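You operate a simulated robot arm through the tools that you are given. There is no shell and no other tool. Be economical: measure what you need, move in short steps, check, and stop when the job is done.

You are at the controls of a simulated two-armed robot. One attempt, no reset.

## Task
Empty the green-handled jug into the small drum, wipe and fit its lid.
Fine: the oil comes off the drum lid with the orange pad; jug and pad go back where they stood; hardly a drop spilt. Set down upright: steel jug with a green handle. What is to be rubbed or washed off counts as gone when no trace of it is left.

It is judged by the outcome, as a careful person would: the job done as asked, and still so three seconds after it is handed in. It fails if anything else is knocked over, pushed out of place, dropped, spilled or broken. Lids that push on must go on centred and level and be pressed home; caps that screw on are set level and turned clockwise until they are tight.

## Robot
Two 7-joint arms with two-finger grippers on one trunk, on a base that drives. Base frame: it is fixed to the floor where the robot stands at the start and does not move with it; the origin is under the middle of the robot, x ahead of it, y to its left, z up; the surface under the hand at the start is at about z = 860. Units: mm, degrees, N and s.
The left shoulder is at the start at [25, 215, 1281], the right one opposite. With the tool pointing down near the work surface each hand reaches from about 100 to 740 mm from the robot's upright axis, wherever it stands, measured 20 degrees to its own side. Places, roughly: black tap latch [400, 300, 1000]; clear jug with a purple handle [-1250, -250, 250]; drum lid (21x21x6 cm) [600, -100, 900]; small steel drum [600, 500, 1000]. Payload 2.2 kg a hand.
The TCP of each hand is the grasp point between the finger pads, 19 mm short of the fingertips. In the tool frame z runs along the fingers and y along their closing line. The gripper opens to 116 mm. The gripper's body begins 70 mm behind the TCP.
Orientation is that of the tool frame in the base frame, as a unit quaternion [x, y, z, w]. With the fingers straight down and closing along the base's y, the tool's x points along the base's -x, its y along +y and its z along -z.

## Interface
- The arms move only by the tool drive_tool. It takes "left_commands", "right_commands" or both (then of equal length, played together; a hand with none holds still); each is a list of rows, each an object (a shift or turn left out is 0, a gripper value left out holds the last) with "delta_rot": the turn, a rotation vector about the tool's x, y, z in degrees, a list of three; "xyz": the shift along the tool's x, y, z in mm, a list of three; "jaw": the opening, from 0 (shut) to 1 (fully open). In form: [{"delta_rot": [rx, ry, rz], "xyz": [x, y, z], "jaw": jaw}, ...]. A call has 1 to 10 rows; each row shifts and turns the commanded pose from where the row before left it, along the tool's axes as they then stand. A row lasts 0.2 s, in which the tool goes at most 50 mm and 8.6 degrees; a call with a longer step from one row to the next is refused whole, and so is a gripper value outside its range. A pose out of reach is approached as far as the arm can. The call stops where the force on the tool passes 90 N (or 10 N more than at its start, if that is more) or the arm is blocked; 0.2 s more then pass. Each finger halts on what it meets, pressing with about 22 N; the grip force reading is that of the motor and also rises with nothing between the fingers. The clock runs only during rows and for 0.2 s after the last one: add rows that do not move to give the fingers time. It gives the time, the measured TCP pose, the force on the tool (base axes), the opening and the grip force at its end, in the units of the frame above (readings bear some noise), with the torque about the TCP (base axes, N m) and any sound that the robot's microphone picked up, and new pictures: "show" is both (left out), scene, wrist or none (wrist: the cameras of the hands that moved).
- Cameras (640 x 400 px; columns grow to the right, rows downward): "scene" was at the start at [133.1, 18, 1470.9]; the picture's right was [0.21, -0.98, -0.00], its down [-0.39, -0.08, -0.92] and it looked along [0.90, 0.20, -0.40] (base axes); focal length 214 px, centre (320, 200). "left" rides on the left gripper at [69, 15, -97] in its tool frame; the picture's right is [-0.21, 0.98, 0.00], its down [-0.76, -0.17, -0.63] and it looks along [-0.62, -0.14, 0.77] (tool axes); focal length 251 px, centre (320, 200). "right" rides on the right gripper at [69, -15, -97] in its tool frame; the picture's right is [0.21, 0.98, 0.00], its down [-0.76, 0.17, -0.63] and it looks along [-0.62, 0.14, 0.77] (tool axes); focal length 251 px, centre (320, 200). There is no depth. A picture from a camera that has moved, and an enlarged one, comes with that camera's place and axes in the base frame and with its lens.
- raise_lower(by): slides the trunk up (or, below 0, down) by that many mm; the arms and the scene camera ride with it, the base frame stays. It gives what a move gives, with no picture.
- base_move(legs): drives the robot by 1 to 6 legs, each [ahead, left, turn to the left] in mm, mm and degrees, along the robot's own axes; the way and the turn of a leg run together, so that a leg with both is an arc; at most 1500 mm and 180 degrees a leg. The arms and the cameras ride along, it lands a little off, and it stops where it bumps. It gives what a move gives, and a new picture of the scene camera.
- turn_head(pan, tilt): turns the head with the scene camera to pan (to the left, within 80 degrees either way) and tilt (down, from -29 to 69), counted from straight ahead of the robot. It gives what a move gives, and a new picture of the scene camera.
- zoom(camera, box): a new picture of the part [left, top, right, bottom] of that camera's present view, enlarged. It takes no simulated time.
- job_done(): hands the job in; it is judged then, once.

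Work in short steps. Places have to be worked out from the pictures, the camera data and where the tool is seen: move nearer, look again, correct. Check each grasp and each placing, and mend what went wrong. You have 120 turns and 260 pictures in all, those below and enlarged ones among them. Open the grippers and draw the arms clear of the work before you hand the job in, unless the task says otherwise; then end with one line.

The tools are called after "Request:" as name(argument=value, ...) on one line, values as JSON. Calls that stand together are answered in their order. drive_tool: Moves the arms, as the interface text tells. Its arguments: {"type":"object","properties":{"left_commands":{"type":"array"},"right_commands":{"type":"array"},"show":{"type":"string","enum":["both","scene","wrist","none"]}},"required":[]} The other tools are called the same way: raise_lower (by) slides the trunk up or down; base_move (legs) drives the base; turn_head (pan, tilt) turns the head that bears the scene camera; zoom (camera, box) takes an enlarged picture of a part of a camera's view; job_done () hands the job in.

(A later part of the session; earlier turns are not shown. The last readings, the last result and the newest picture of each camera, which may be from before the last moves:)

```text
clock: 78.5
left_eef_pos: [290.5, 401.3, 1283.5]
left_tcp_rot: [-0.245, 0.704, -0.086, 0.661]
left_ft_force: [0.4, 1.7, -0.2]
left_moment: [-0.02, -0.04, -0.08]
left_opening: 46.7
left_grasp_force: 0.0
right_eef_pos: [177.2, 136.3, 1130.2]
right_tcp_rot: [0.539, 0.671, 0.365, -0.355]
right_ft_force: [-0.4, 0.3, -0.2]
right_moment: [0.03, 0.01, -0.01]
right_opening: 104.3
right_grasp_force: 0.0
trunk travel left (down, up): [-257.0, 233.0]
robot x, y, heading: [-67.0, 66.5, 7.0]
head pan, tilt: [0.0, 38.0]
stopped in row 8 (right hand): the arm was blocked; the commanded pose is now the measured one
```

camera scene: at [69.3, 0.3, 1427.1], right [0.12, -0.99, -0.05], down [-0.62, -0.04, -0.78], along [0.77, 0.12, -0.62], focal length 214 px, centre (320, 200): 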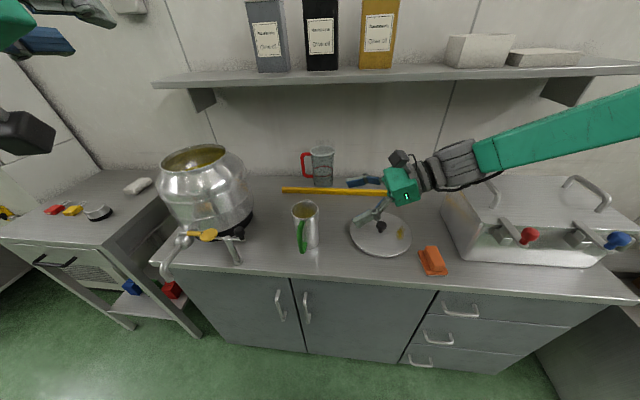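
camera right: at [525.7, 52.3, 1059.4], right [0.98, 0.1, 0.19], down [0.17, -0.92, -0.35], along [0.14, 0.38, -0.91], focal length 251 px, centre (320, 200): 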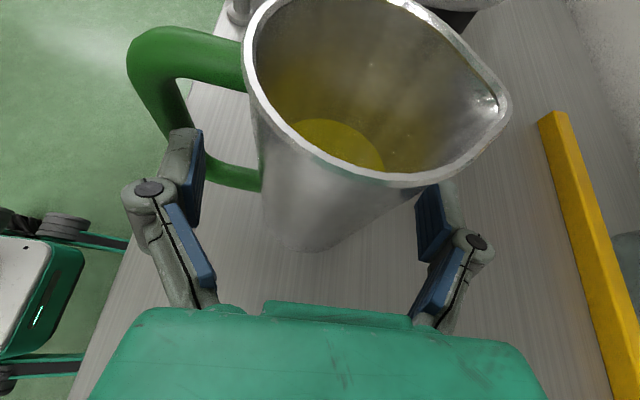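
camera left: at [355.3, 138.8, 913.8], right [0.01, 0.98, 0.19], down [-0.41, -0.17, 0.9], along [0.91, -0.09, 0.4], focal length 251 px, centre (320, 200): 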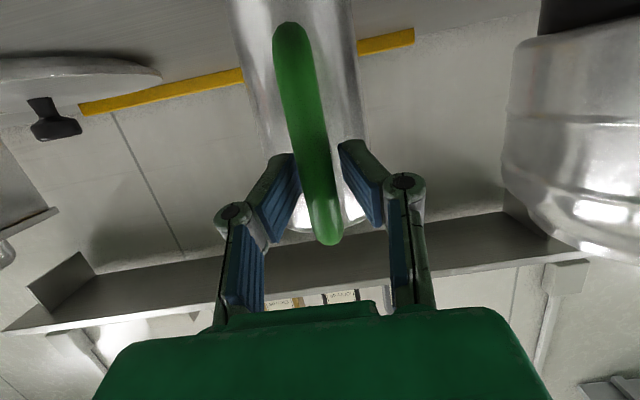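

It still drifts sideways. I look again left and right for a contact on the arms.

Request:
turn_head(pan=75, tilt=25)

Request:
turn_head(pan=-75, tilt=25)

```text
clock: 79.9
left_eef_pos: [293.3, 415.8, 1286.1]
left_tcp_rot: [-0.254, 0.7, -0.088, 0.662]
left_ft_force: [0.3, 0.3, -0.3]
left_moment: [-0.01, -0.08, -0.16]
left_opening: 46.4
left_grasp_force: 0.1
right_eef_pos: [178.4, 146.3, 1131.5]
right_tcp_rot: [0.541, 0.671, 0.364, -0.354]
right_ft_force: [0.1, 1.1, -0.8]
right_moment: [-0.01, 0.01, -0.04]
right_opening: 104.3
right_grasp_force: 0.1
trunk travel left (down, up): [-257.0, 233.0]
robot x, y, heading: [-66.6, 70.1, 7.0]
head pan, tilt: [75.0, 25.0]
camera scene: at [-17.0, 180.6, 1299.4], right [0.99, -0.14, 0.0], down [-0.06, -0.43, -0.9], along [0.13, 0.89, -0.43], focal length 214 px, centre (320, 200)
```

scene: 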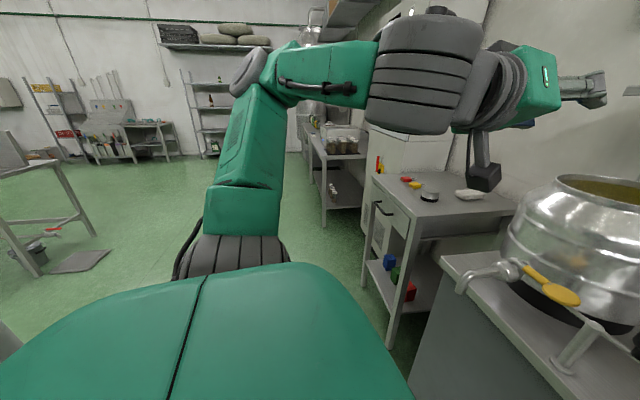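

```text
clock: 82.3
left_eef_pos: [303.2, 340.3, 1298.1]
left_tcp_rot: [-0.235, 0.705, -0.067, 0.666]
left_ft_force: [1.3, -1.2, 0.6]
left_moment: [-0.03, 0.08, 0.09]
left_opening: 46.4
left_grasp_force: 0.1
right_eef_pos: [188.7, 78.0, 1131.8]
right_tcp_rot: [0.535, 0.659, 0.379, -0.369]
right_ft_force: [0.6, -0.3, 0.6]
right_moment: [0.02, 0.07, 0.06]
right_opening: 104.4
right_grasp_force: 0.1
trunk travel left (down, up): [-257.0, 233.0]
robot x, y, heading: [-69.9, 51.8, 7.1]
head pan, tilt: [-75.0, 25.0]
camera scene: at [14.5, -72.0, 1295.5], right [-0.93, -0.37, -0.01], down [-0.17, 0.43, -0.89], along [0.33, -0.82, -0.46], focal length 214 px, centre (320, 200)
```

scene: 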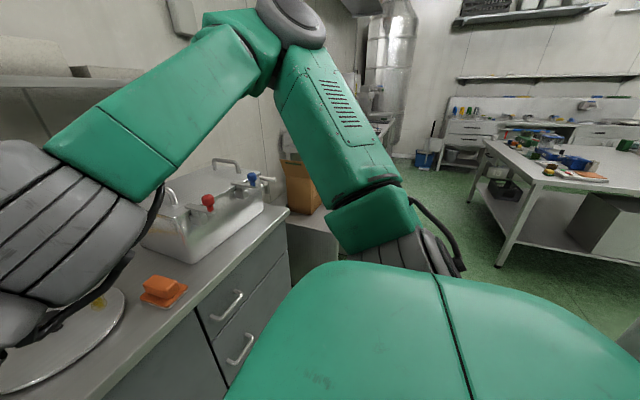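

No contact anywhere; it's a soft sideways sway. I give the base a clean new target by squaring it up (turn right 7°) and then watch.

Request:
base_move(legs=[[-60, 0, -7]])

Request:
drive_tool(right_commands=[{}, {}, {}, {}, {}, {}, {}, {}, {}], show="none")

Request:
drive_tool(right_commands=[{}, {}, {}, {}, {}, {}], show="none")

```text
clock: 83.3
left_eef_pos: [272.0, 334.7, 1295.6]
left_tcp_rot: [-0.206, 0.712, -0.121, 0.661]
left_ft_force: [-0.7, 0.1, 1.4]
left_moment: [-0.02, 0.1, 0.02]
left_opening: 46.1
left_grasp_force: 0.0
right_eef_pos: [121.8, 84.6, 1134.6]
right_tcp_rot: [0.577, 0.633, 0.392, -0.336]
right_ft_force: [-0.9, 0.0, 0.0]
right_moment: [-0.04, -0.03, -0.09]
right_opening: 104.4
right_grasp_force: 0.0
trunk travel left (down, up): [-257.0, 233.0]
robot x, y, heading: [-130.8, 56.4, 0.0]
head pan, tilt: [-75.0, 25.0]
camera scene: at [-65.1, -50.2, 1298.3], right [-0.97, -0.26, 0.0], down [-0.11, 0.42, -0.9], along [0.23, -0.87, -0.44], focal length 214 px, centre (320, 200)
```

scene: 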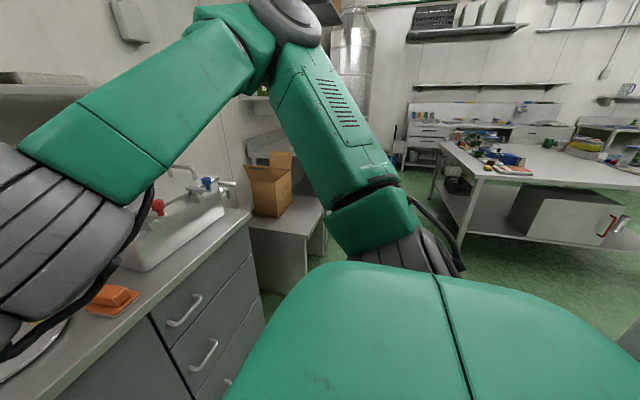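

```text
clock: 85.5
left_eef_pos: [264.9, 336.9, 1300.0]
left_tcp_rot: [-0.205, 0.711, -0.123, 0.661]
left_ft_force: [-0.3, -1.2, 0.8]
left_moment: [0.02, 0.05, 0.11]
left_opening: 46.4
left_grasp_force: 0.1
right_eef_pos: [115.3, 88.5, 1135.5]
right_tcp_rot: [0.575, 0.631, 0.396, -0.337]
right_ft_force: [-1.1, -0.9, -0.1]
right_moment: [0.01, -0.01, -0.05]
right_opening: 104.6
right_grasp_force: 0.1
trunk travel left (down, up): [-257.0, 233.0]
robot x, y, heading: [-129.6, 70.4, -0.3]
head pan, tilt: [-75.0, 25.0]
stopped in row 9 (right hand): the arm was blocked; the commanded pose is now the measured one
```

```text
clock: 87.1
left_eef_pos: [268.1, 390.3, 1292.2]
left_tcp_rot: [-0.223, 0.707, -0.137, 0.657]
left_ft_force: [-1.2, 0.3, -0.3]
left_moment: [-0.01, 0.02, -0.04]
left_opening: 46.6
left_grasp_force: 0.1
right_eef_pos: [117.6, 136.2, 1134.1]
right_tcp_rot: [0.579, 0.639, 0.385, -0.329]
right_ft_force: [0.7, -0.1, -0.8]
right_moment: [0.03, -0.01, -0.03]
right_opening: 104.1
right_grasp_force: 0.0
trunk travel left (down, up): [-257.0, 233.0]
robot x, y, heading: [-126.9, 84.1, -0.3]
head pan, tilt: [-75.0, 25.0]
stopped in row 6 (right hand): the arm was blocked; the commanded pose is now the measured one
```

The right hand is folded across the body at its reach limit, which likely upsets the balance. I swing it out to its own side into an easy posture.

Request:
drive_tool(right_commands=[{"xyz": [-14.6, 20, -26]}, {"xyz": [-14.6, 20, -26]}, {"xyz": [-14.6, 20, -26]}, {"xyz": [-14.6, 20, -26]}, {"xyz": [-14.6, 20, -26]}, {"xyz": [-14.6, 20, -26]}, {"xyz": [-14.6, 20, -26]}, {"xyz": [-14.6, 20, -26]}, {"xyz": [-14.6, 20, -26]}, {"xyz": [-14.6, 20, -26]}], show="none")

Request:
turn_head(pan=0, tilt=38)

Request:
drive_tool(right_commands=[{}, {}, {}, {}, {}, {}, {}, {}], show="none")

Request:
drive_tool(right_commands=[{}, {}, {}, {}, {}, {}], show="none")

```text
clock: 89.3
left_eef_pos: [272.5, 388.7, 1297.5]
left_tcp_rot: [-0.227, 0.706, -0.136, 0.657]
left_ft_force: [0.2, 0.5, -0.1]
left_moment: [-0.02, 0.0, -0.07]
left_opening: 46.5
left_grasp_force: 0.1
right_eef_pos: [328.8, -159.8, 1156.8]
right_tcp_rot: [0.578, 0.639, 0.385, -0.329]
right_ft_force: [1.0, -0.1, 0.3]
right_moment: [-0.03, 0.02, -0.03]
right_opening: 104.3
right_grasp_force: 0.1
trunk travel left (down, up): [-257.0, 233.0]
robot x, y, heading: [-128.4, 85.8, -0.4]
head pan, tilt: [-75.0, 25.0]
```

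```text
clock: 90.7
left_eef_pos: [269.2, 321.4, 1305.1]
left_tcp_rot: [-0.206, 0.71, -0.117, 0.663]
left_ft_force: [1.4, -0.8, 1.2]
left_moment: [0.0, 0.12, 0.09]
left_opening: 46.6
left_grasp_force: 0.1
right_eef_pos: [327.2, -222.2, 1146.4]
right_tcp_rot: [0.572, 0.628, 0.402, -0.342]
right_ft_force: [0.3, -0.5, -1.2]
right_moment: [0.06, 0.02, 0.04]
right_opening: 104.4
right_grasp_force: 0.1
trunk travel left (down, up): [-257.0, 233.0]
robot x, y, heading: [-128.7, 71.7, 0.0]
head pan, tilt: [0.0, 38.0]
camera scene: at [-1.2, 28.5, 1279.4], right [-0.01, -1.0, -0.03], down [-0.62, 0.03, -0.79], along [0.79, 0.02, -0.62], focal length 214 px, centre (320, 200)
```

scene: 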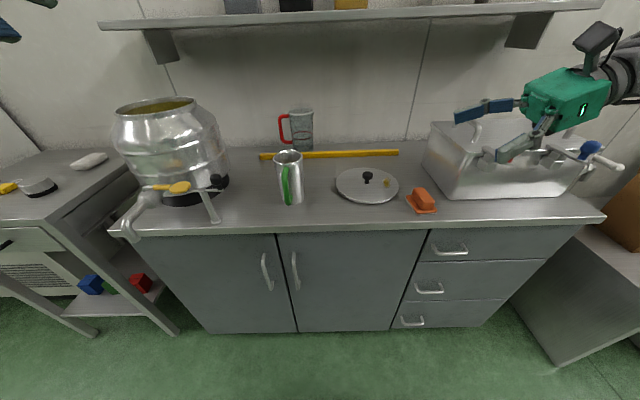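

```text
clock: 92.7
left_eef_pos: [266.9, 405.8, 1295.8]
left_tcp_rot: [-0.236, 0.7, -0.141, 0.659]
left_ft_force: [0.1, 0.7, 0.1]
left_moment: [-0.01, -0.05, -0.1]
left_opening: 46.7
left_grasp_force: 0.0
right_eef_pos: [322.3, -145.4, 1163.7]
right_tcp_rot: [0.58, 0.644, 0.38, -0.324]
right_ft_force: [-0.3, 1.9, 0.8]
right_moment: [-0.13, -0.05, -0.07]
right_opening: 104.2
right_grasp_force: 0.1
trunk travel left (down, up): [-257.0, 233.0]
robot x, y, heading: [-128.2, 77.1, 0.3]
head pan, tilt: [0.0, 38.0]
stopped in row 8 (right hand): the arm was blocked; the commanded pose is now the measured one
```

```text
clock: 94.3
left_eef_pos: [268.0, 359.3, 1304.1]
left_tcp_rot: [-0.223, 0.703, -0.129, 0.663]
left_ft_force: [-0.7, 0.2, 0.6]
left_moment: [0.02, 0.02, -0.04]
left_opening: 46.6
left_grasp_force: 0.0
right_eef_pos: [325.7, -189.8, 1157.5]
right_tcp_rot: [0.579, 0.635, 0.391, -0.33]
right_ft_force: [0.6, -0.1, 0.0]
right_moment: [-0.02, -0.02, -0.01]
right_opening: 104.4
right_grasp_force: 0.1
trunk travel left (down, up): [-257.0, 233.0]
robot x, y, heading: [-129.8, 64.8, -0.2]
head pan, tilt: [0.0, 38.0]
stopped in row 6 (right hand): the arm was blocked; the commanded pose is now the measured one
```

I sample the motion closely with short idle calls to understand it.

Request:
drive_tool(right_commands=[{}], show="none")

Request:
drive_tool(right_commands=[{}], show="none")

Request:
drive_tool(right_commands=[{}], show="none")

Request:
drive_tool(right_commands=[{}], show="none")

Request:
drive_tool(right_commands=[{}], show="none")

Request:
drive_tool(right_commands=[{}], show="none")

```text
clock: 94.7
left_eef_pos: [264.8, 375.0, 1294.4]
left_tcp_rot: [-0.22, 0.706, -0.134, 0.659]
left_ft_force: [-1.1, 0.1, -0.4]
left_moment: [0.02, -0.06, -0.02]
left_opening: 46.4
left_grasp_force: 0.1
right_eef_pos: [325.0, -176.3, 1160.9]
right_tcp_rot: [0.581, 0.636, 0.388, -0.328]
right_ft_force: [0.1, 0.3, 0.6]
right_moment: [0.0, 0.0, -0.01]
right_opening: 104.1
right_grasp_force: 0.1
trunk travel left (down, up): [-257.0, 233.0]
robot x, y, heading: [-129.5, 61.5, -0.3]
head pan, tilt: [0.0, 38.0]
```

```text
clock: 95.1
left_eef_pos: [267.2, 343.5, 1306.8]
left_tcp_rot: [-0.217, 0.704, -0.127, 0.664]
left_ft_force: [0.3, -0.6, 0.3]
left_moment: [0.03, 0.06, 0.1]
left_opening: 46.4
left_grasp_force: 0.1
right_eef_pos: [326.5, -204.6, 1154.5]
right_tcp_rot: [0.578, 0.632, 0.394, -0.334]
right_ft_force: [-0.1, -0.2, -0.8]
right_moment: [0.03, -0.01, 0.07]
right_opening: 104.5
right_grasp_force: 0.0
trunk travel left (down, up): [-257.0, 233.0]
robot x, y, heading: [-130.8, 59.6, -0.4]
head pan, tilt: [0.0, 38.0]
```

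```text
clock: 95.7
left_eef_pos: [262.0, 320.2, 1306.8]
left_tcp_rot: [-0.206, 0.708, -0.118, 0.665]
left_ft_force: [-0.1, -1.7, 0.3]
left_moment: [0.02, 0.05, 0.15]
left_opening: 46.6
left_grasp_force: 0.0
right_eef_pos: [324.5, -223.4, 1150.4]
right_tcp_rot: [0.574, 0.628, 0.402, -0.34]
right_ft_force: [0.3, -1.2, -0.9]
right_moment: [0.09, 0.0, 0.05]
right_opening: 104.4
right_grasp_force: 0.3
trunk travel left (down, up): [-257.0, 233.0]
robot x, y, heading: [-134.9, 60.8, 0.1]
head pan, tilt: [0.0, 38.0]
stopped in row 1 (right hand): the arm was blocked; the commanded pose is now the measured one
```

```text
clock: 96.3
left_eef_pos: [260.6, 412.7, 1294.9]
left_tcp_rot: [-0.237, 0.7, -0.142, 0.659]
left_ft_force: [-0.4, 1.5, -1.0]
left_moment: [0.0, -0.1, -0.1]
left_opening: 46.2
left_grasp_force: 0.0
right_eef_pos: [320.2, -140.0, 1165.5]
right_tcp_rot: [0.58, 0.644, 0.381, -0.322]
right_ft_force: [-1.0, 1.7, 0.1]
right_moment: [-0.08, -0.05, -0.06]
right_opening: 104.3
right_grasp_force: 0.2
trunk travel left (down, up): [-257.0, 233.0]
robot x, y, heading: [-129.8, 74.3, 0.0]
head pan, tilt: [0.0, 38.0]
stopped in row 1 (right hand): the arm was blocked; the commanded pose is now the measured one
```

```text
clock: 96.9
left_eef_pos: [262.5, 390.3, 1303.2]
left_tcp_rot: [-0.236, 0.698, -0.139, 0.662]
left_ft_force: [0.2, 1.5, 0.0]
left_moment: [0.01, -0.02, -0.06]
left_opening: 46.8
left_grasp_force: 0.0
right_eef_pos: [318.6, -164.5, 1162.9]
right_tcp_rot: [0.578, 0.641, 0.385, -0.326]
right_ft_force: [-1.1, 0.5, 1.0]
right_moment: [-0.05, -0.01, 0.01]
right_opening: 104.2
right_grasp_force: 0.1
trunk travel left (down, up): [-257.0, 233.0]
robot x, y, heading: [-132.2, 66.8, 0.1]
head pan, tilt: [0.0, 38.0]
stopped in row 1 (right hand): the arm was blocked; the commanded pose is now the measured one
```

```text
clock: 97.3
left_eef_pos: [261.1, 367.6, 1302.7]
left_tcp_rot: [-0.226, 0.702, -0.133, 0.662]
left_ft_force: [0.2, 0.4, -0.2]
left_moment: [-0.02, -0.02, -0.01]
left_opening: 46.3
left_grasp_force: 0.0
right_eef_pos: [320.7, -183.4, 1161.0]
right_tcp_rot: [0.579, 0.636, 0.39, -0.328]
right_ft_force: [0.4, -0.5, 0.4]
right_moment: [0.02, 0.0, -0.02]
right_opening: 104.3
right_grasp_force: 0.1
trunk travel left (down, up): [-257.0, 233.0]
robot x, y, heading: [-128.1, 63.7, -0.4]
head pan, tilt: [0.0, 38.0]
```

I try holding both hands actively for longer stretches, to see whether that damps the motion.

Request:
drive_tool(left_commands=[{}, {}, {}, {}, {}, {}, {}, {}, {}, {}], right_commands=[{}, {}, {}, {}, {}, {}, {}, {}, {}, {}], show="none")

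Request:
drive_tool(left_commands=[{}, {}, {}, {}, {}, {}, {}, {}, {}, {}], right_commands=[{}, {}, {}, {}, {}, {}, {}, {}, {}, {}], show="none")

Request:
drive_tool(left_commands=[{}, {}, {}, {}, {}, {}, {}, {}, {}, {}], right_commands=[{}, {}, {}, {}, {}, {}, {}, {}, {}, {}], show="none")

```text
clock: 99.5
left_eef_pos: [264.0, 398.5, 1300.5]
left_tcp_rot: [-0.238, 0.698, -0.141, 0.661]
left_ft_force: [-0.4, 0.7, -0.1]
left_moment: [-0.03, -0.02, -0.08]
left_opening: 46.4
left_grasp_force: 0.1
right_eef_pos: [319.0, -155.5, 1163.5]
right_tcp_rot: [0.58, 0.641, 0.384, -0.324]
right_ft_force: [0.1, 0.6, -0.4]
right_moment: [-0.04, -0.03, -0.01]
right_opening: 104.3
right_grasp_force: 0.1
trunk travel left (down, up): [-257.0, 233.0]
robot x, y, heading: [-128.9, 71.1, 0.2]
head pan, tilt: [0.0, 38.0]
```

```text
clock: 101.9
left_eef_pos: [261.2, 347.4, 1311.4]
left_tcp_rot: [-0.223, 0.7, -0.129, 0.666]
left_ft_force: [-0.9, -0.1, 1.2]
left_moment: [0.0, 0.04, 0.02]
left_opening: 46.3
left_grasp_force: 0.1
right_eef_pos: [318.6, -202.6, 1158.2]
right_tcp_rot: [0.576, 0.633, 0.395, -0.333]
right_ft_force: [0.1, -0.1, -0.3]
right_moment: [0.06, 0.01, -0.01]
right_opening: 104.3
right_grasp_force: 0.1
trunk travel left (down, up): [-257.0, 233.0]
robot x, y, heading: [-129.5, 61.1, -0.1]
head pan, tilt: [0.0, 38.0]
stopped in row 10 (left hand): the arm was blocked; the commanded pose is now the measured one
```

```text
clock: 104.1
left_eef_pos: [259.9, 365.5, 1303.1]
left_tcp_rot: [-0.222, 0.702, -0.133, 0.664]
left_ft_force: [0.4, -0.2, -0.1]
left_moment: [0.0, -0.01, 0.01]
left_opening: 46.3
left_grasp_force: 0.0
right_eef_pos: [318.9, -186.1, 1160.7]
right_tcp_rot: [0.579, 0.635, 0.392, -0.328]
right_ft_force: [-0.8, -0.5, 0.2]
right_moment: [0.02, 0.03, 0.0]
right_opening: 104.2
right_grasp_force: 0.0
trunk travel left (down, up): [-257.0, 233.0]
robot x, y, heading: [-130.7, 61.5, -0.1]
head pan, tilt: [0.0, 38.0]
```

It's dying down. A few more such holds.

Request:
drive_tool(left_commands=[{}, {}, {}, {}, {}, {}, {}, {}, {}], right_commands=[{}, {}, {}, {}, {}, {}, {}, {}, {}], show="none")

Request:
drive_tool(left_commands=[{}, {}, {}, {}, {}, {}, {}, {}, {}, {}], right_commands=[{}, {}, {}, {}, {}, {}, {}, {}, {}, {}], show="none")

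Request:
drive_tool(left_commands=[{}, {}, {}, {}, {}, {}, {}, {}], right_commands=[{}, {}, {}, {}, {}, {}, {}, {}], show="none")

Request:
drive_tool(left_commands=[{}, {}, {}, {}, {}, {}, {}, {}, {}, {}], right_commands=[{}, {}, {}, {}, {}, {}, {}, {}, {}, {}], show="none")

Request:
drive_tool(left_commands=[{}, {}, {}], right_commands=[{}, {}, {}], show="none")

```text
clock: 106.1
left_eef_pos: [260.5, 336.9, 1310.5]
left_tcp_rot: [-0.219, 0.702, -0.126, 0.666]
left_ft_force: [0.3, -1.3, -0.6]
left_moment: [0.05, 0.08, 0.1]
left_opening: 46.1
left_grasp_force: 0.1
right_eef_pos: [317.8, -212.3, 1156.4]
right_tcp_rot: [0.576, 0.631, 0.398, -0.335]
right_ft_force: [-0.3, -1.3, -0.6]
right_moment: [0.13, 0.01, 0.04]
right_opening: 104.3
right_grasp_force: 0.1
trunk travel left (down, up): [-257.0, 233.0]
robot x, y, heading: [-126.2, 59.6, -0.3]
head pan, tilt: [0.0, 38.0]
```

```text
clock: 108.3
left_eef_pos: [259.2, 379.7, 1302.2]
left_tcp_rot: [-0.228, 0.7, -0.137, 0.663]
left_ft_force: [-0.2, 1.4, -0.5]
left_moment: [-0.01, -0.03, -0.05]
left_opening: 46.5
left_grasp_force: 0.1
right_eef_pos: [318.5, -172.9, 1162.3]
right_tcp_rot: [0.58, 0.637, 0.389, -0.325]
right_ft_force: [-0.4, 1.2, 0.6]
right_moment: [-0.03, 0.0, -0.02]
right_opening: 104.3
right_grasp_force: 0.0
trunk travel left (down, up): [-257.0, 233.0]
robot x, y, heading: [-134.4, 68.8, -0.1]
head pan, tilt: [0.0, 38.0]
```

```text
clock: 110.1
left_eef_pos: [258.4, 364.2, 1303.1]
left_tcp_rot: [-0.222, 0.702, -0.132, 0.664]
left_ft_force: [0.3, 0.3, 0.7]
left_moment: [-0.02, -0.04, 0.01]
left_opening: 46.3
left_grasp_force: 0.0
right_eef_pos: [318.8, -186.3, 1160.7]
right_tcp_rot: [0.578, 0.636, 0.391, -0.329]
right_ft_force: [0.0, -0.4, 0.1]
right_moment: [0.0, 0.01, 0.01]
right_opening: 104.3
right_grasp_force: 0.1
trunk travel left (down, up): [-257.0, 233.0]
robot x, y, heading: [-122.6, 57.2, -0.2]
head pan, tilt: [0.0, 38.0]
```

```text
clock: 112.3
left_eef_pos: [261.2, 373.0, 1305.5]
left_tcp_rot: [-0.23, 0.699, -0.135, 0.663]
left_ft_force: [0.4, -0.2, -0.7]
left_moment: [0.0, -0.04, -0.02]
left_opening: 46.2
left_grasp_force: 0.0
right_eef_pos: [318.3, -179.3, 1161.9]
right_tcp_rot: [0.578, 0.637, 0.39, -0.329]
right_ft_force: [0.4, 0.9, -0.1]
right_moment: [-0.04, 0.03, -0.05]
right_opening: 104.5
right_grasp_force: 0.1
trunk travel left (down, up): [-257.0, 233.0]
robot x, y, heading: [-126.7, 63.7, -0.0]
head pan, tilt: [0.0, 38.0]
```

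```text
clock: 113.1
left_eef_pos: [262.2, 361.6, 1307.6]
left_tcp_rot: [-0.227, 0.7, -0.133, 0.664]
left_ft_force: [-0.3, 0.8, -0.6]
left_moment: [0.0, 0.02, 0.03]
left_opening: 46.4
left_grasp_force: 0.1
right_eef_pos: [318.2, -191.1, 1159.9]
right_tcp_rot: [0.578, 0.635, 0.393, -0.331]
right_ft_force: [-0.3, -0.7, 0.5]
right_moment: [0.04, 0.01, 0.02]
right_opening: 104.6
right_grasp_force: 0.1
trunk travel left (down, up): [-257.0, 233.0]
robot x, y, heading: [-129.2, 59.3, -0.3]
head pan, tilt: [0.0, 38.0]
```

The sway is down to a few mm: actively holding both hands damps it, so from now on I command both and avoid sideways drives. I move 50 mm forward and hold.

Request:
base_move(legs=[[50, 0, 0]])

Request:
drive_tool(left_commands=[{}, {}, {}, {}, {}, {}, {}, {}], right_commands=[{"delta_rot": [0, 0, 3.8]}, {"delta_rot": [0, 0, 3.8]}, {"xyz": [5, 15, 15]}, {"xyz": [5, 15, 15]}, {"xyz": [5, 15, 15]}, {}, {}, {}], show="none")

Request:
drive_tool(left_commands=[{}, {}, {}, {}], right_commands=[{}, {}, {}, {}])

```text
clock: 114.1
left_eef_pos: [312.5, 375.8, 1304.9]
left_tcp_rot: [-0.231, 0.699, -0.135, 0.663]
left_ft_force: [0.2, 0.3, -0.5]
left_moment: [0.0, -0.04, 0.01]
left_opening: 46.5
left_grasp_force: 0.0
right_eef_pos: [368.3, -177.4, 1162.2]
right_tcp_rot: [0.579, 0.637, 0.389, -0.328]
right_ft_force: [-0.6, 0.7, 0.8]
right_moment: [0.0, 0.02, 0.02]
right_opening: 104.3
right_grasp_force: 0.0
trunk travel left (down, up): [-257.0, 233.0]
robot x, y, heading: [-79.9, 66.1, 0.0]
head pan, tilt: [0.0, 38.0]
camera scene: at [47.1, 62.7, 1280.3], right [0.0, -1.0, 0.0], down [-0.62, 0.0, -0.79], along [0.79, 0.0, -0.62], focal length 214 px, centre (320, 200)
```

scene: 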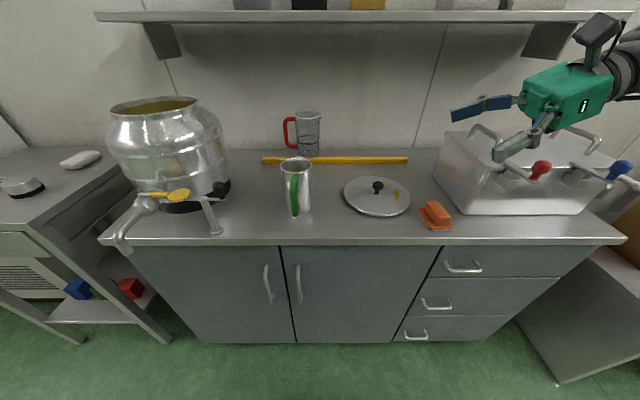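

```text
clock: 115.9
left_eef_pos: [313.3, 398.3, 1300.4]
left_tcp_rot: [-0.239, 0.698, -0.142, 0.66]
left_ft_force: [-1.3, 0.8, -0.7]
left_moment: [-0.01, -0.04, -0.09]
left_opening: 46.3
left_grasp_force: 0.1
right_eef_pos: [417.2, -111.1, 1155.7]
right_tcp_rot: [0.622, 0.601, 0.362, -0.349]
right_ft_force: [0.2, 1.8, 0.0]
right_moment: [-0.07, -0.07, -0.08]
right_opening: 103.9
right_grasp_force: 0.1
trunk travel left (down, up): [-257.0, 233.0]
robot x, y, heading: [-80.3, 67.8, -0.2]
head pan, tilt: [0.0, 38.0]
```

```text
clock: 116.9
left_eef_pos: [310.7, 400.5, 1301.0]
left_tcp_rot: [-0.238, 0.697, -0.141, 0.661]
left_ft_force: [-0.1, 0.9, -0.8]
left_moment: [0.02, -0.06, -0.1]
left_opening: 46.4
left_grasp_force: 0.0
right_eef_pos: [415.7, -111.1, 1156.7]
right_tcp_rot: [0.622, 0.601, 0.362, -0.348]
right_ft_force: [-0.8, 1.4, 0.3]
right_moment: [-0.06, -0.01, -0.05]
right_opening: 104.1
right_grasp_force: 0.0
trunk travel left (down, up): [-257.0, 233.0]
robot x, y, heading: [-80.7, 67.3, -0.1]
head pan, tilt: [0.0, 38.0]
camera scene: at [48.2, 89.4, 1279.9], right [0.0, -1.0, 0.02], down [-0.62, -0.01, -0.79], along [0.79, -0.01, -0.62], focal length 214 px, centre (320, 200)
camera right: at [399.3, -158.9, 1264.2], right [0.98, 0.07, 0.19], down [0.13, -0.93, -0.34], along [0.15, 0.36, -0.92], focal length 251 px, centre (320, 200)
camera left: at [211.0, 366.5, 1242.1], right [-0.14, 0.94, -0.32], down [-0.59, 0.18, 0.79], along [0.79, 0.3, 0.53], focal length 251 px, centre (320, 200)
```

scene: 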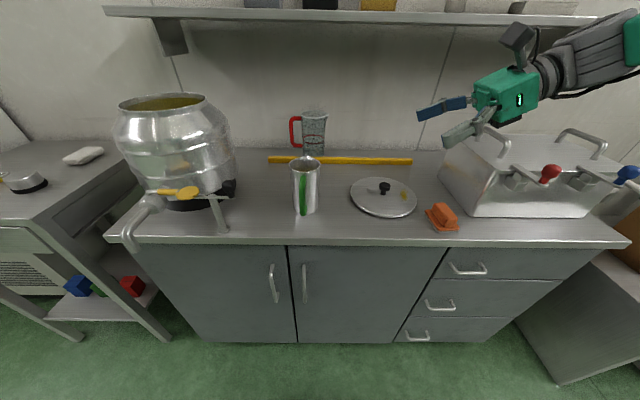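
right: 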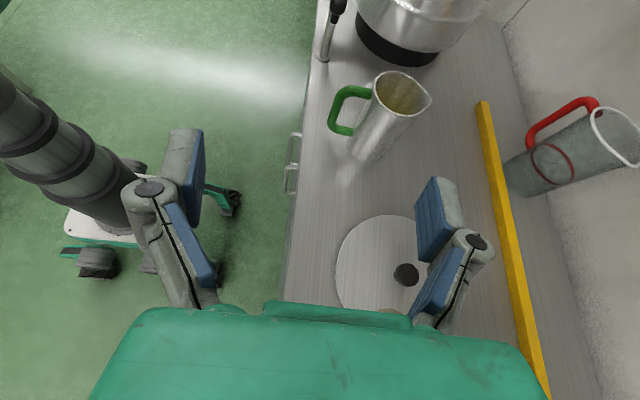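
left: 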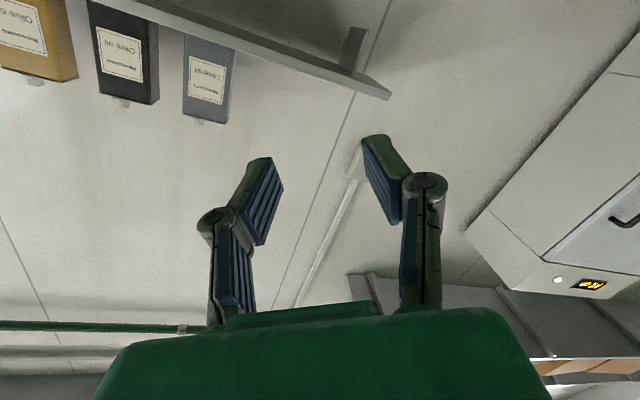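

The robot leans slightly with its load but is steady. I bring the right hand to the standoff beside the jug.

Request:
drive_tool(left_commands=[{}, {}, {}, {}, {}, {}, {}, {}, {}, {}], right_commands=[{"xyz": [-10, 17.6, 24.7]}, {"xyz": [-10, 17.6, 24.7]}, {"xyz": [-10, 17.6, 24.7]}, {"xyz": [-10, 17.6, 24.7]}, {"xyz": [-10, 17.6, 24.7]}, {"xyz": [-10, 17.6, 24.7]}, {"xyz": [-10, 17.6, 24.7]}, {}, {}, {}], show="none")

Request:
drive_tool(right_commands=[{}, {}, {}, {}], show="wrist")

```text
clock: 119.1
left_eef_pos: [313.8, 365.0, 1308.1]
left_tcp_rot: [-0.232, 0.7, -0.133, 0.662]
left_ft_force: [1.8, 0.3, 0.6]
left_moment: [-0.01, 0.03, 0.04]
left_opening: 46.4
left_grasp_force: 0.0
right_eef_pos: [543.0, -29.1, 1008.5]
right_tcp_rot: [0.62, 0.595, 0.369, -0.355]
right_ft_force: [0.8, 0.7, -1.0]
right_moment: [0.04, 0.01, 0.01]
right_opening: 104.6
right_grasp_force: 0.1
trunk travel left (down, up): [-257.0, 233.0]
robot x, y, heading: [-79.6, 61.9, 0.1]
head pan, tilt: [0.0, 38.0]
```

```text
clock: 120.1
left_eef_pos: [314.6, 392.6, 1301.3]
left_tcp_rot: [-0.239, 0.698, -0.14, 0.66]
left_ft_force: [0.2, -0.3, -1.8]
left_moment: [-0.02, -0.03, -0.08]
left_opening: 46.4
left_grasp_force: 0.1
right_eef_pos: [542.3, -5.1, 1011.1]
right_tcp_rot: [0.621, 0.6, 0.364, -0.351]
right_ft_force: [-0.2, 0.0, 0.0]
right_moment: [-0.05, 0.02, -0.02]
right_opening: 104.5
right_grasp_force: 0.0
trunk travel left (down, up): [-257.0, 233.0]
robot x, y, heading: [-79.0, 66.3, -0.2]
head pan, tilt: [0.0, 38.0]
camera right: at [525.4, -54.5, 1118.1], right [0.98, 0.07, 0.19], down [0.13, -0.93, -0.35], along [0.15, 0.37, -0.92], focal length 251 px, centre (320, 200)
```

right: 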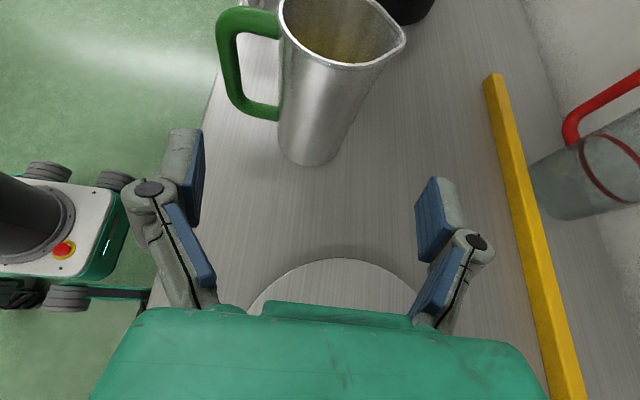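

I hold both hands to quiet the sway before inserting the finger.

Request:
drive_tool(left_commands=[{}, {}, {}, {}, {}, {}, {}, {}, {}, {}], right_commands=[{}, {}, {}, {}, {}, {}, {}, {}, {}, {}], show="none")

Request:
drive_tool(left_commands=[{}, {}, {}, {}, {}, {}, {}, {}], right_commands=[{}, {}, {}, {}, {}, {}, {}, {}], show="none")

Request:
drive_tool(left_commands=[{}, {}, {}, {}, {}, {}, {}, {}, {}, {}], right_commands=[{}, {}, {}, {}, {}, {}, {}, {}, {}, {}], show="none")

Request:
drive_tool(left_commands=[{}, {}], right_commands=[{}, {}], show="none")

```text
clock: 122.3
left_eef_pos: [310.6, 354.1, 1309.1]
left_tcp_rot: [-0.225, 0.7, -0.13, 0.665]
left_ft_force: [-0.7, -0.5, 0.3]
left_moment: [0.0, 0.02, 0.08]
left_opening: 46.3
left_grasp_force: 0.1
right_eef_pos: [542.4, -38.7, 1007.5]
right_tcp_rot: [0.619, 0.594, 0.371, -0.356]
right_ft_force: [0.2, -0.9, 0.5]
right_moment: [0.11, 0.01, 0.03]
right_opening: 104.6
right_grasp_force: 0.0
trunk travel left (down, up): [-257.0, 233.0]
robot x, y, heading: [-82.4, 60.0, -0.3]
head pan, tilt: [0.0, 38.0]
```

```text
clock: 124.1
left_eef_pos: [312.0, 357.9, 1309.7]
left_tcp_rot: [-0.228, 0.7, -0.13, 0.664]
left_ft_force: [-0.1, -1.3, 0.5]
left_moment: [0.01, 0.05, 0.12]
left_opening: 46.4
left_grasp_force: 0.1
right_eef_pos: [543.6, -36.0, 1008.5]
right_tcp_rot: [0.619, 0.594, 0.37, -0.357]
right_ft_force: [-0.6, -0.3, 0.0]
right_moment: [0.08, 0.0, 0.02]
right_opening: 104.6
right_grasp_force: 0.2
trunk travel left (down, up): [-257.0, 233.0]
robot x, y, heading: [-82.5, 60.8, -0.3]
head pan, tilt: [0.0, 38.0]
```

```text
clock: 126.3
left_eef_pos: [310.7, 387.8, 1303.6]
left_tcp_rot: [-0.234, 0.698, -0.139, 0.663]
left_ft_force: [0.2, 0.1, -0.8]
left_moment: [-0.03, -0.02, -0.03]
left_opening: 46.3
left_grasp_force: 0.2
right_eef_pos: [542.6, -10.5, 1011.8]
right_tcp_rot: [0.622, 0.598, 0.366, -0.35]
right_ft_force: [0.0, 0.7, 0.5]
right_moment: [-0.02, -0.02, 0.0]
right_opening: 104.5
right_grasp_force: 0.1
trunk travel left (down, up): [-257.0, 233.0]
robot x, y, heading: [-78.7, 66.5, 0.0]
head pan, tilt: [0.0, 38.0]
```

```text
clock: 126.9
left_eef_pos: [312.2, 390.5, 1302.8]
left_tcp_rot: [-0.239, 0.698, -0.139, 0.66]
left_ft_force: [0.2, 0.2, -0.6]
left_moment: [0.0, -0.04, -0.02]
left_opening: 46.2
left_grasp_force: 0.1
right_eef_pos: [541.5, -6.6, 1012.6]
right_tcp_rot: [0.62, 0.6, 0.364, -0.351]
right_ft_force: [0.1, -0.1, -0.8]
right_moment: [-0.02, 0.01, -0.04]
right_opening: 104.3
right_grasp_force: 0.0
trunk travel left (down, up): [-257.0, 233.0]
robot x, y, heading: [-78.9, 65.9, -0.0]
head pan, tilt: [0.0, 38.0]
```

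Remaining sway is along y only (the insertion direction), x is steady to ±1 mm, so insertion is safe. I advance with both hands commanded.

Request:
drive_tool(left_commands=[{}, {}, {}, {}, {}], right_commands=[{"xyz": [2, 0, 24]}, {"xyz": [2, 0, 24]}, {"xyz": [2, 0, 24]}, {"xyz": [2, 0, 24]}, {"xyz": [2, 0, 15]}], show="wrist")

```text
clock: 128.1
left_eef_pos: [311.3, 372.9, 1307.0]
left_tcp_rot: [-0.23, 0.698, -0.135, 0.664]
left_ft_force: [0.4, -0.4, 0.3]
left_moment: [-0.02, 0.03, 0.03]
left_opening: 46.5
left_grasp_force: 0.0
right_eef_pos: [545.3, 78.2, 964.2]
right_tcp_rot: [0.62, 0.596, 0.368, -0.352]
right_ft_force: [-0.2, 0.4, 0.2]
right_moment: [0.01, 0.01, -0.01]
right_opening: 104.4
right_grasp_force: 0.1
trunk travel left (down, up): [-257.0, 233.0]
robot x, y, heading: [-82.9, 64.7, -0.1]
head pan, tilt: [0.0, 38.0]
camera right: at [528.4, 27.3, 1070.5], right [0.98, 0.06, 0.19], down [0.13, -0.92, -0.36], along [0.15, 0.38, -0.91], focal length 251 px, centre (320, 200)
camera left: at [211.3, 340.5, 1246.8], right [-0.14, 0.95, -0.3], down [-0.59, 0.16, 0.79], along [0.79, 0.28, 0.54], focal length 251 px, centre (320, 200)
```

right: 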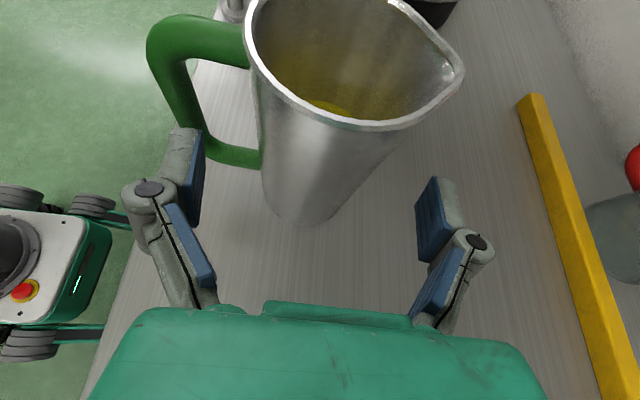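
left: 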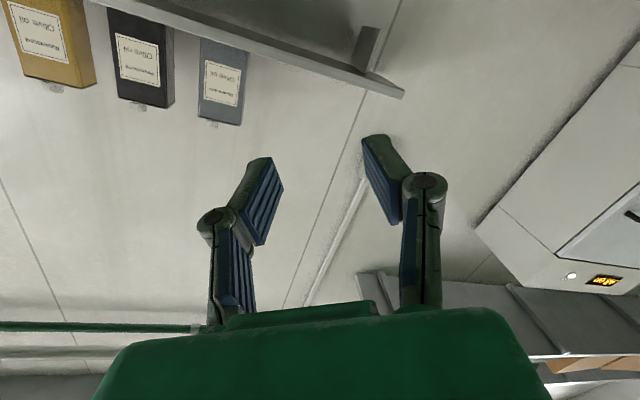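

The bar's inner face is at x≈475 and the body wall at x≈510. I centre the finger between them (slightly narrower jaw, +3 mm) and push on.

Request:
drive_tool(left_commands=[{}, {}, {}, {}, {}], right_commands=[{"xyz": [0, 3, 0], "jaw": 0.85}, {"xyz": [0, 0, 15]}, {"xyz": [0, 0, 15]}, {"xyz": [0, 0, 15]}, {"xyz": [0, 0, 12]}], show="wrist")

Request:
zoom(camera="scene", box=[250, 130, 410, 230])

```text
clock: 129.3
left_eef_pos: [312.6, 374.2, 1305.9]
left_tcp_rot: [-0.232, 0.7, -0.134, 0.662]
left_ft_force: [0.0, 0.0, 0.2]
left_moment: [0.0, 0.02, 0.03]
left_opening: 46.1
left_grasp_force: 0.2
right_eef_pos: [553.3, 128.6, 936.3]
right_tcp_rot: [0.621, 0.596, 0.368, -0.352]
right_ft_force: [0.0, 0.0, 0.8]
right_moment: [-0.02, -0.01, 0.03]
right_opening: 98.5
right_grasp_force: 0.1
trunk travel left (down, up): [-257.0, 233.0]
robot x, y, heading: [-82.6, 61.0, -0.3]
head pan, tilt: [0.0, 38.0]
camera right: at [535.6, 77.8, 1042.8], right [0.98, 0.06, 0.19], down [0.13, -0.92, -0.36], along [0.15, 0.38, -0.91], focal length 251 px, centre (320, 200)
camera left: at [213.1, 340.1, 1247.2], right [-0.14, 0.94, -0.3], down [-0.59, 0.16, 0.79], along [0.8, 0.29, 0.53], focal length 251 px, centre (320, 200)
```

right: 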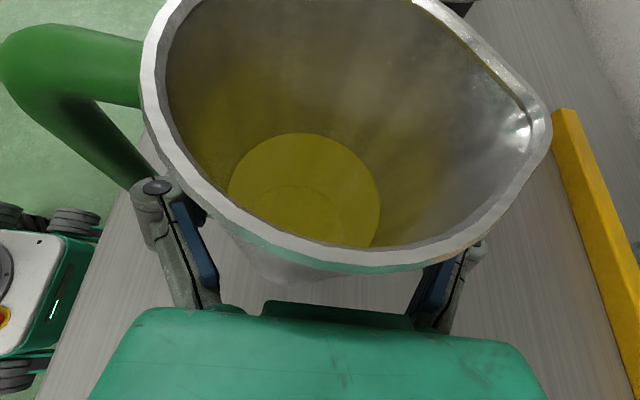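
left: 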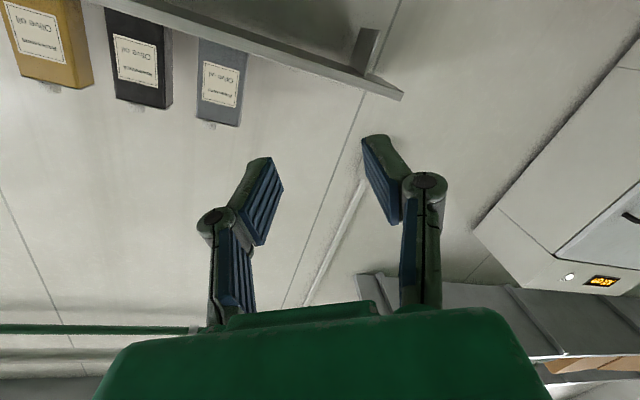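

```text
4.00 times, centred on (330, 180) of scene
camera zoom: at [49.7, 57.5, 1280.0], right [0.0, -1.0, 0.0], down [-0.62, 0.0, -0.79], along [0.79, 0.0, -0.62], focal length 858 px, centre (280, 280)
```

zoom: 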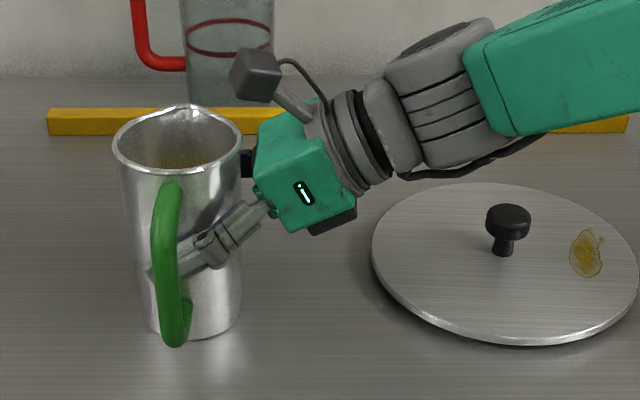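

The finger is inside the loop. I close gradually on the body.

Request:
drive_tool(left_commands=[{}, {}, {}, {}, {}, {}, {}, {}], right_commands=[{"xyz": [0, -3, 0], "jaw": 0.8}, {"jaw": 0.75}, {"jaw": 0.7}, {"jaw": 0.65}, {"jaw": 0.6}, {"jaw": 0.4}, {"jaw": 0.2}, {}], show="none")

Request:
zoom(camera="right", box=[0, 0, 640, 400])

Request:
zoom(camera="scene", box=[250, 130, 410, 230])

```text
clock: 131.1
left_eef_pos: [312.6, 378.2, 1304.2]
left_tcp_rot: [-0.234, 0.699, -0.136, 0.662]
left_ft_force: [0.4, -0.4, 0.3]
left_moment: [-0.01, 0.01, -0.02]
left_opening: 46.5
left_grasp_force: 0.0
right_eef_pos: [548.9, 133.1, 936.7]
right_tcp_rot: [0.62, 0.598, 0.366, -0.352]
right_ft_force: [0.5, -2.2, 4.1]
right_moment: [0.02, 0.17, 0.09]
right_opening: 76.7
right_grasp_force: 21.8
trunk travel left (down, up): [-257.0, 233.0]
robot x, y, heading: [-82.3, 62.3, -0.1]
head pan, tilt: [0.0, 38.0]
```

```text
1.00 times, centred on (320, 200) of right (not enlarged: the box is as wide or as high as the picture)
camera zoom: at [531.6, 82.8, 1042.4], right [0.98, 0.07, 0.19], down [0.13, -0.93, -0.36], along [0.15, 0.37, -0.92], focal length 251 px, centre (320, 200)
```

zoom: 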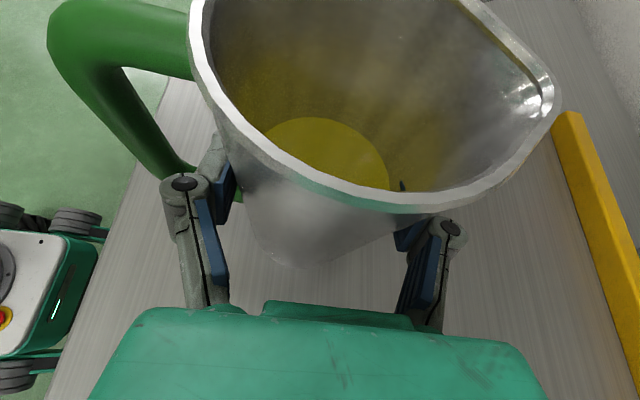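

```text
4.00 times, centred on (330, 180) of scene
camera zoom: at [48.8, 64.4, 1280.2], right [0.0, -1.0, 0.0], down [-0.62, 0.0, -0.79], along [0.79, 0.0, -0.62], focal length 858 px, centre (280, 280)
```

zoom: 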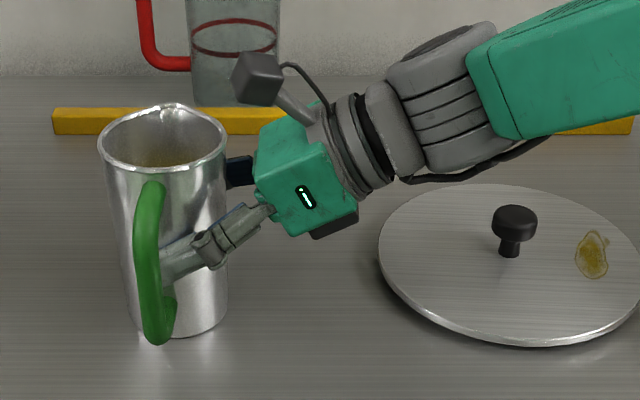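

Gripped at 76.7 mm with 22 N. I lift 15 mm and check.

Request:
drive_tool(left_commands=[{}, {}, {}, {}, {}], right_commands=[{"xyz": [4.3, 0, -2.5]}, {"xyz": [4.3, 0, -2.5]}, {"xyz": [4.4, 0, -2.5]}, {}, {}], show="none")

Request:
zoom(camera="scene", box=[250, 130, 410, 230])

Request:
zoom(camera="right", box=[0, 0, 640, 400])

```text
clock: 132.3
left_eef_pos: [313.0, 379.8, 1304.5]
left_tcp_rot: [-0.234, 0.699, -0.137, 0.662]
left_ft_force: [-0.4, -0.3, -0.2]
left_moment: [0.01, 0.02, -0.02]
left_opening: 46.4
left_grasp_force: 0.1
right_eef_pos: [548.3, 134.0, 952.0]
right_tcp_rot: [0.621, 0.598, 0.366, -0.352]
right_ft_force: [0.4, 0.1, -4.3]
right_moment: [-0.06, -0.05, 0.04]
right_opening: 76.6
right_grasp_force: 22.1
trunk travel left (down, up): [-257.0, 233.0]
robot x, y, heading: [-79.5, 66.0, 0.0]
head pan, tilt: [0.0, 38.0]
```

```text
4.00 times, centred on (330, 180) of scene
camera zoom: at [50.1, 67.4, 1279.9], right [0.0, -1.0, 0.0], down [-0.62, 0.0, -0.79], along [0.79, 0.0, -0.62], focal length 858 px, centre (280, 280)
```

zoom: 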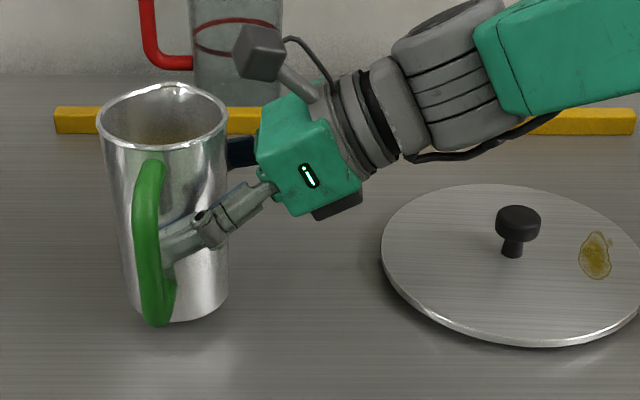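

```text
1.00 times, centred on (320, 200) of right (not enlarged: the box is as wide or as high as the picture)
camera zoom: at [531.5, 83.9, 1058.2], right [0.98, 0.07, 0.19], down [0.13, -0.93, -0.36], along [0.15, 0.37, -0.92], focal length 251 px, centre (320, 200)
```

zoom: 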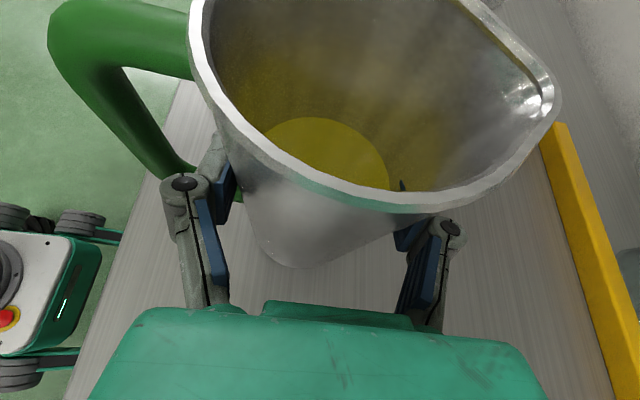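

The jug is lifted level and firmly held. I estimate the drum mouth at about (615,475,1138). I raise the jug to z≈1265, clear of the drum.

Request:
drive_tool(left_commands=[{}, {}, {}, {}, {}, {}, {}, {}, {}, {}], right_commands=[{"xyz": [15, 0, -9]}, {"xyz": [30, 0, -17]}, {"xyz": [34.7, 0, -19.8]}, {"xyz": [34.7, 0, -19.8]}, {"xyz": [34.7, 0, -19.8]}, {"xyz": [34.7, 0, -19.8]}, {"xyz": [34.7, 0, -19.8]}, {"xyz": [30, 0, -17]}, {"xyz": [15, 0, -9]}, {}], show="none")

Request:
drive_tool(left_commands=[{}, {}, {}, {}, {}, {}, {}, {}], right_commands=[{}, {}, {}, {}, {}, {}, {}, {}], show="scene")

```text
clock: 134.5
left_eef_pos: [312.2, 378.1, 1304.3]
left_tcp_rot: [-0.233, 0.699, -0.136, 0.662]
left_ft_force: [-0.6, 0.0, 0.0]
left_moment: [0.02, -0.02, -0.02]
left_opening: 46.3
left_grasp_force: 0.0
right_eef_pos: [547.4, 128.6, 1252.3]
right_tcp_rot: [0.621, 0.597, 0.366, -0.351]
right_ft_force: [-0.3, 0.0, -5.2]
right_moment: [0.0, -0.06, 0.02]
right_opening: 76.3
right_grasp_force: 22.0
trunk travel left (down, up): [-257.0, 233.0]
robot x, y, heading: [-80.4, 66.1, -0.3]
head pan, tilt: [0.0, 38.0]
```

```text
clock: 136.3
left_eef_pos: [313.4, 377.9, 1304.2]
left_tcp_rot: [-0.234, 0.699, -0.136, 0.662]
left_ft_force: [0.2, -0.2, 0.6]
left_moment: [0.02, 0.05, -0.01]
left_opening: 46.6
left_grasp_force: 0.1
right_eef_pos: [547.5, 128.1, 1252.3]
right_tcp_rot: [0.621, 0.597, 0.367, -0.352]
right_ft_force: [-0.5, 0.5, -4.5]
right_moment: [-0.05, -0.06, -0.02]
right_opening: 76.2
right_grasp_force: 22.0
trunk travel left (down, up): [-257.0, 233.0]
robot x, y, heading: [-80.0, 64.8, 0.0]
head pan, tilt: [0.0, 38.0]
camera scene: at [49.9, 66.1, 1280.0], right [0.0, -1.0, 0.0], down [-0.62, 0.0, -0.79], along [0.79, 0.0, -0.62], focal length 214 px, centre (320, 200)
```

scene: 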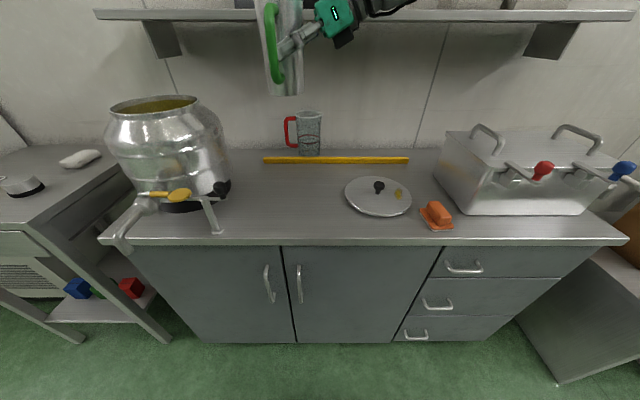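

Now very steady. I turn the base 30° left in two legs, carrying the jug high.

Request:
base_move(legs=[[0, 0, 15], [0, 0, 15]])

Request:
drive_tool(left_commands=[{}, {}, {}, {}, {}, {}, {}, {}], right_commands=[{}, {}, {}, {}, {}, {}, {}, {}], show="none")

```text
clock: 138.4
left_eef_pos: [111.0, 520.5, 1307.7]
left_tcp_rot: [-0.402, 0.617, 0.041, 0.675]
left_ft_force: [1.1, -0.6, -0.1]
left_moment: [0.02, -0.01, 0.02]
left_opening: 46.3
left_grasp_force: 0.1
right_eef_pos: [438.4, 420.2, 1254.0]
right_tcp_rot: [0.445, 0.735, 0.265, -0.438]
right_ft_force: [-0.6, -0.9, -4.9]
right_moment: [-0.01, -0.08, 0.03]
right_opening: 75.5
right_grasp_force: 22.4
trunk travel left (down, up): [-257.0, 233.0]
robot x, y, heading: [-77.0, 63.8, 29.7]
head pan, tilt: [0.0, 38.0]
camera scene: at [38.7, 118.0, 1279.8], right [0.49, -0.87, -0.01], down [-0.54, -0.3, -0.79], along [0.68, 0.39, -0.62], focal length 214 px, centre (320, 200)
```

scene: 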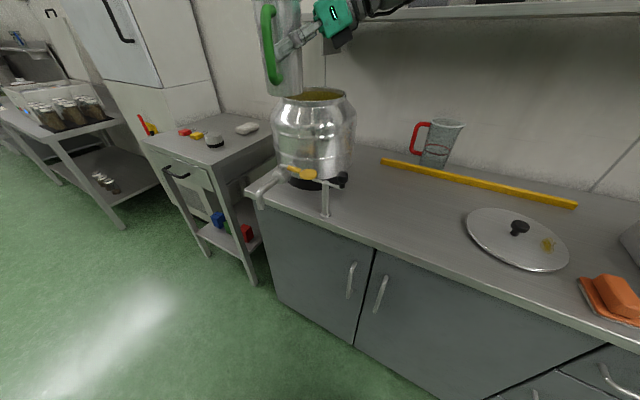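

```text
clock: 140.2
left_eef_pos: [106.9, 527.0, 1305.6]
left_tcp_rot: [-0.407, 0.616, 0.039, 0.673]
left_ft_force: [-0.8, -0.6, 0.1]
left_moment: [0.0, 0.04, 0.04]
left_opening: 46.3
left_grasp_force: 0.0
right_eef_pos: [431.9, 424.8, 1254.8]
right_tcp_rot: [0.446, 0.736, 0.265, -0.434]
right_ft_force: [1.3, -0.5, -5.0]
right_moment: [-0.03, -0.08, 0.03]
right_opening: 75.4
right_grasp_force: 22.3
trunk travel left (down, up): [-257.0, 233.0]
robot x, y, heading: [-80.0, 56.4, 29.5]
head pan, tilt: [0.0, 38.0]
```

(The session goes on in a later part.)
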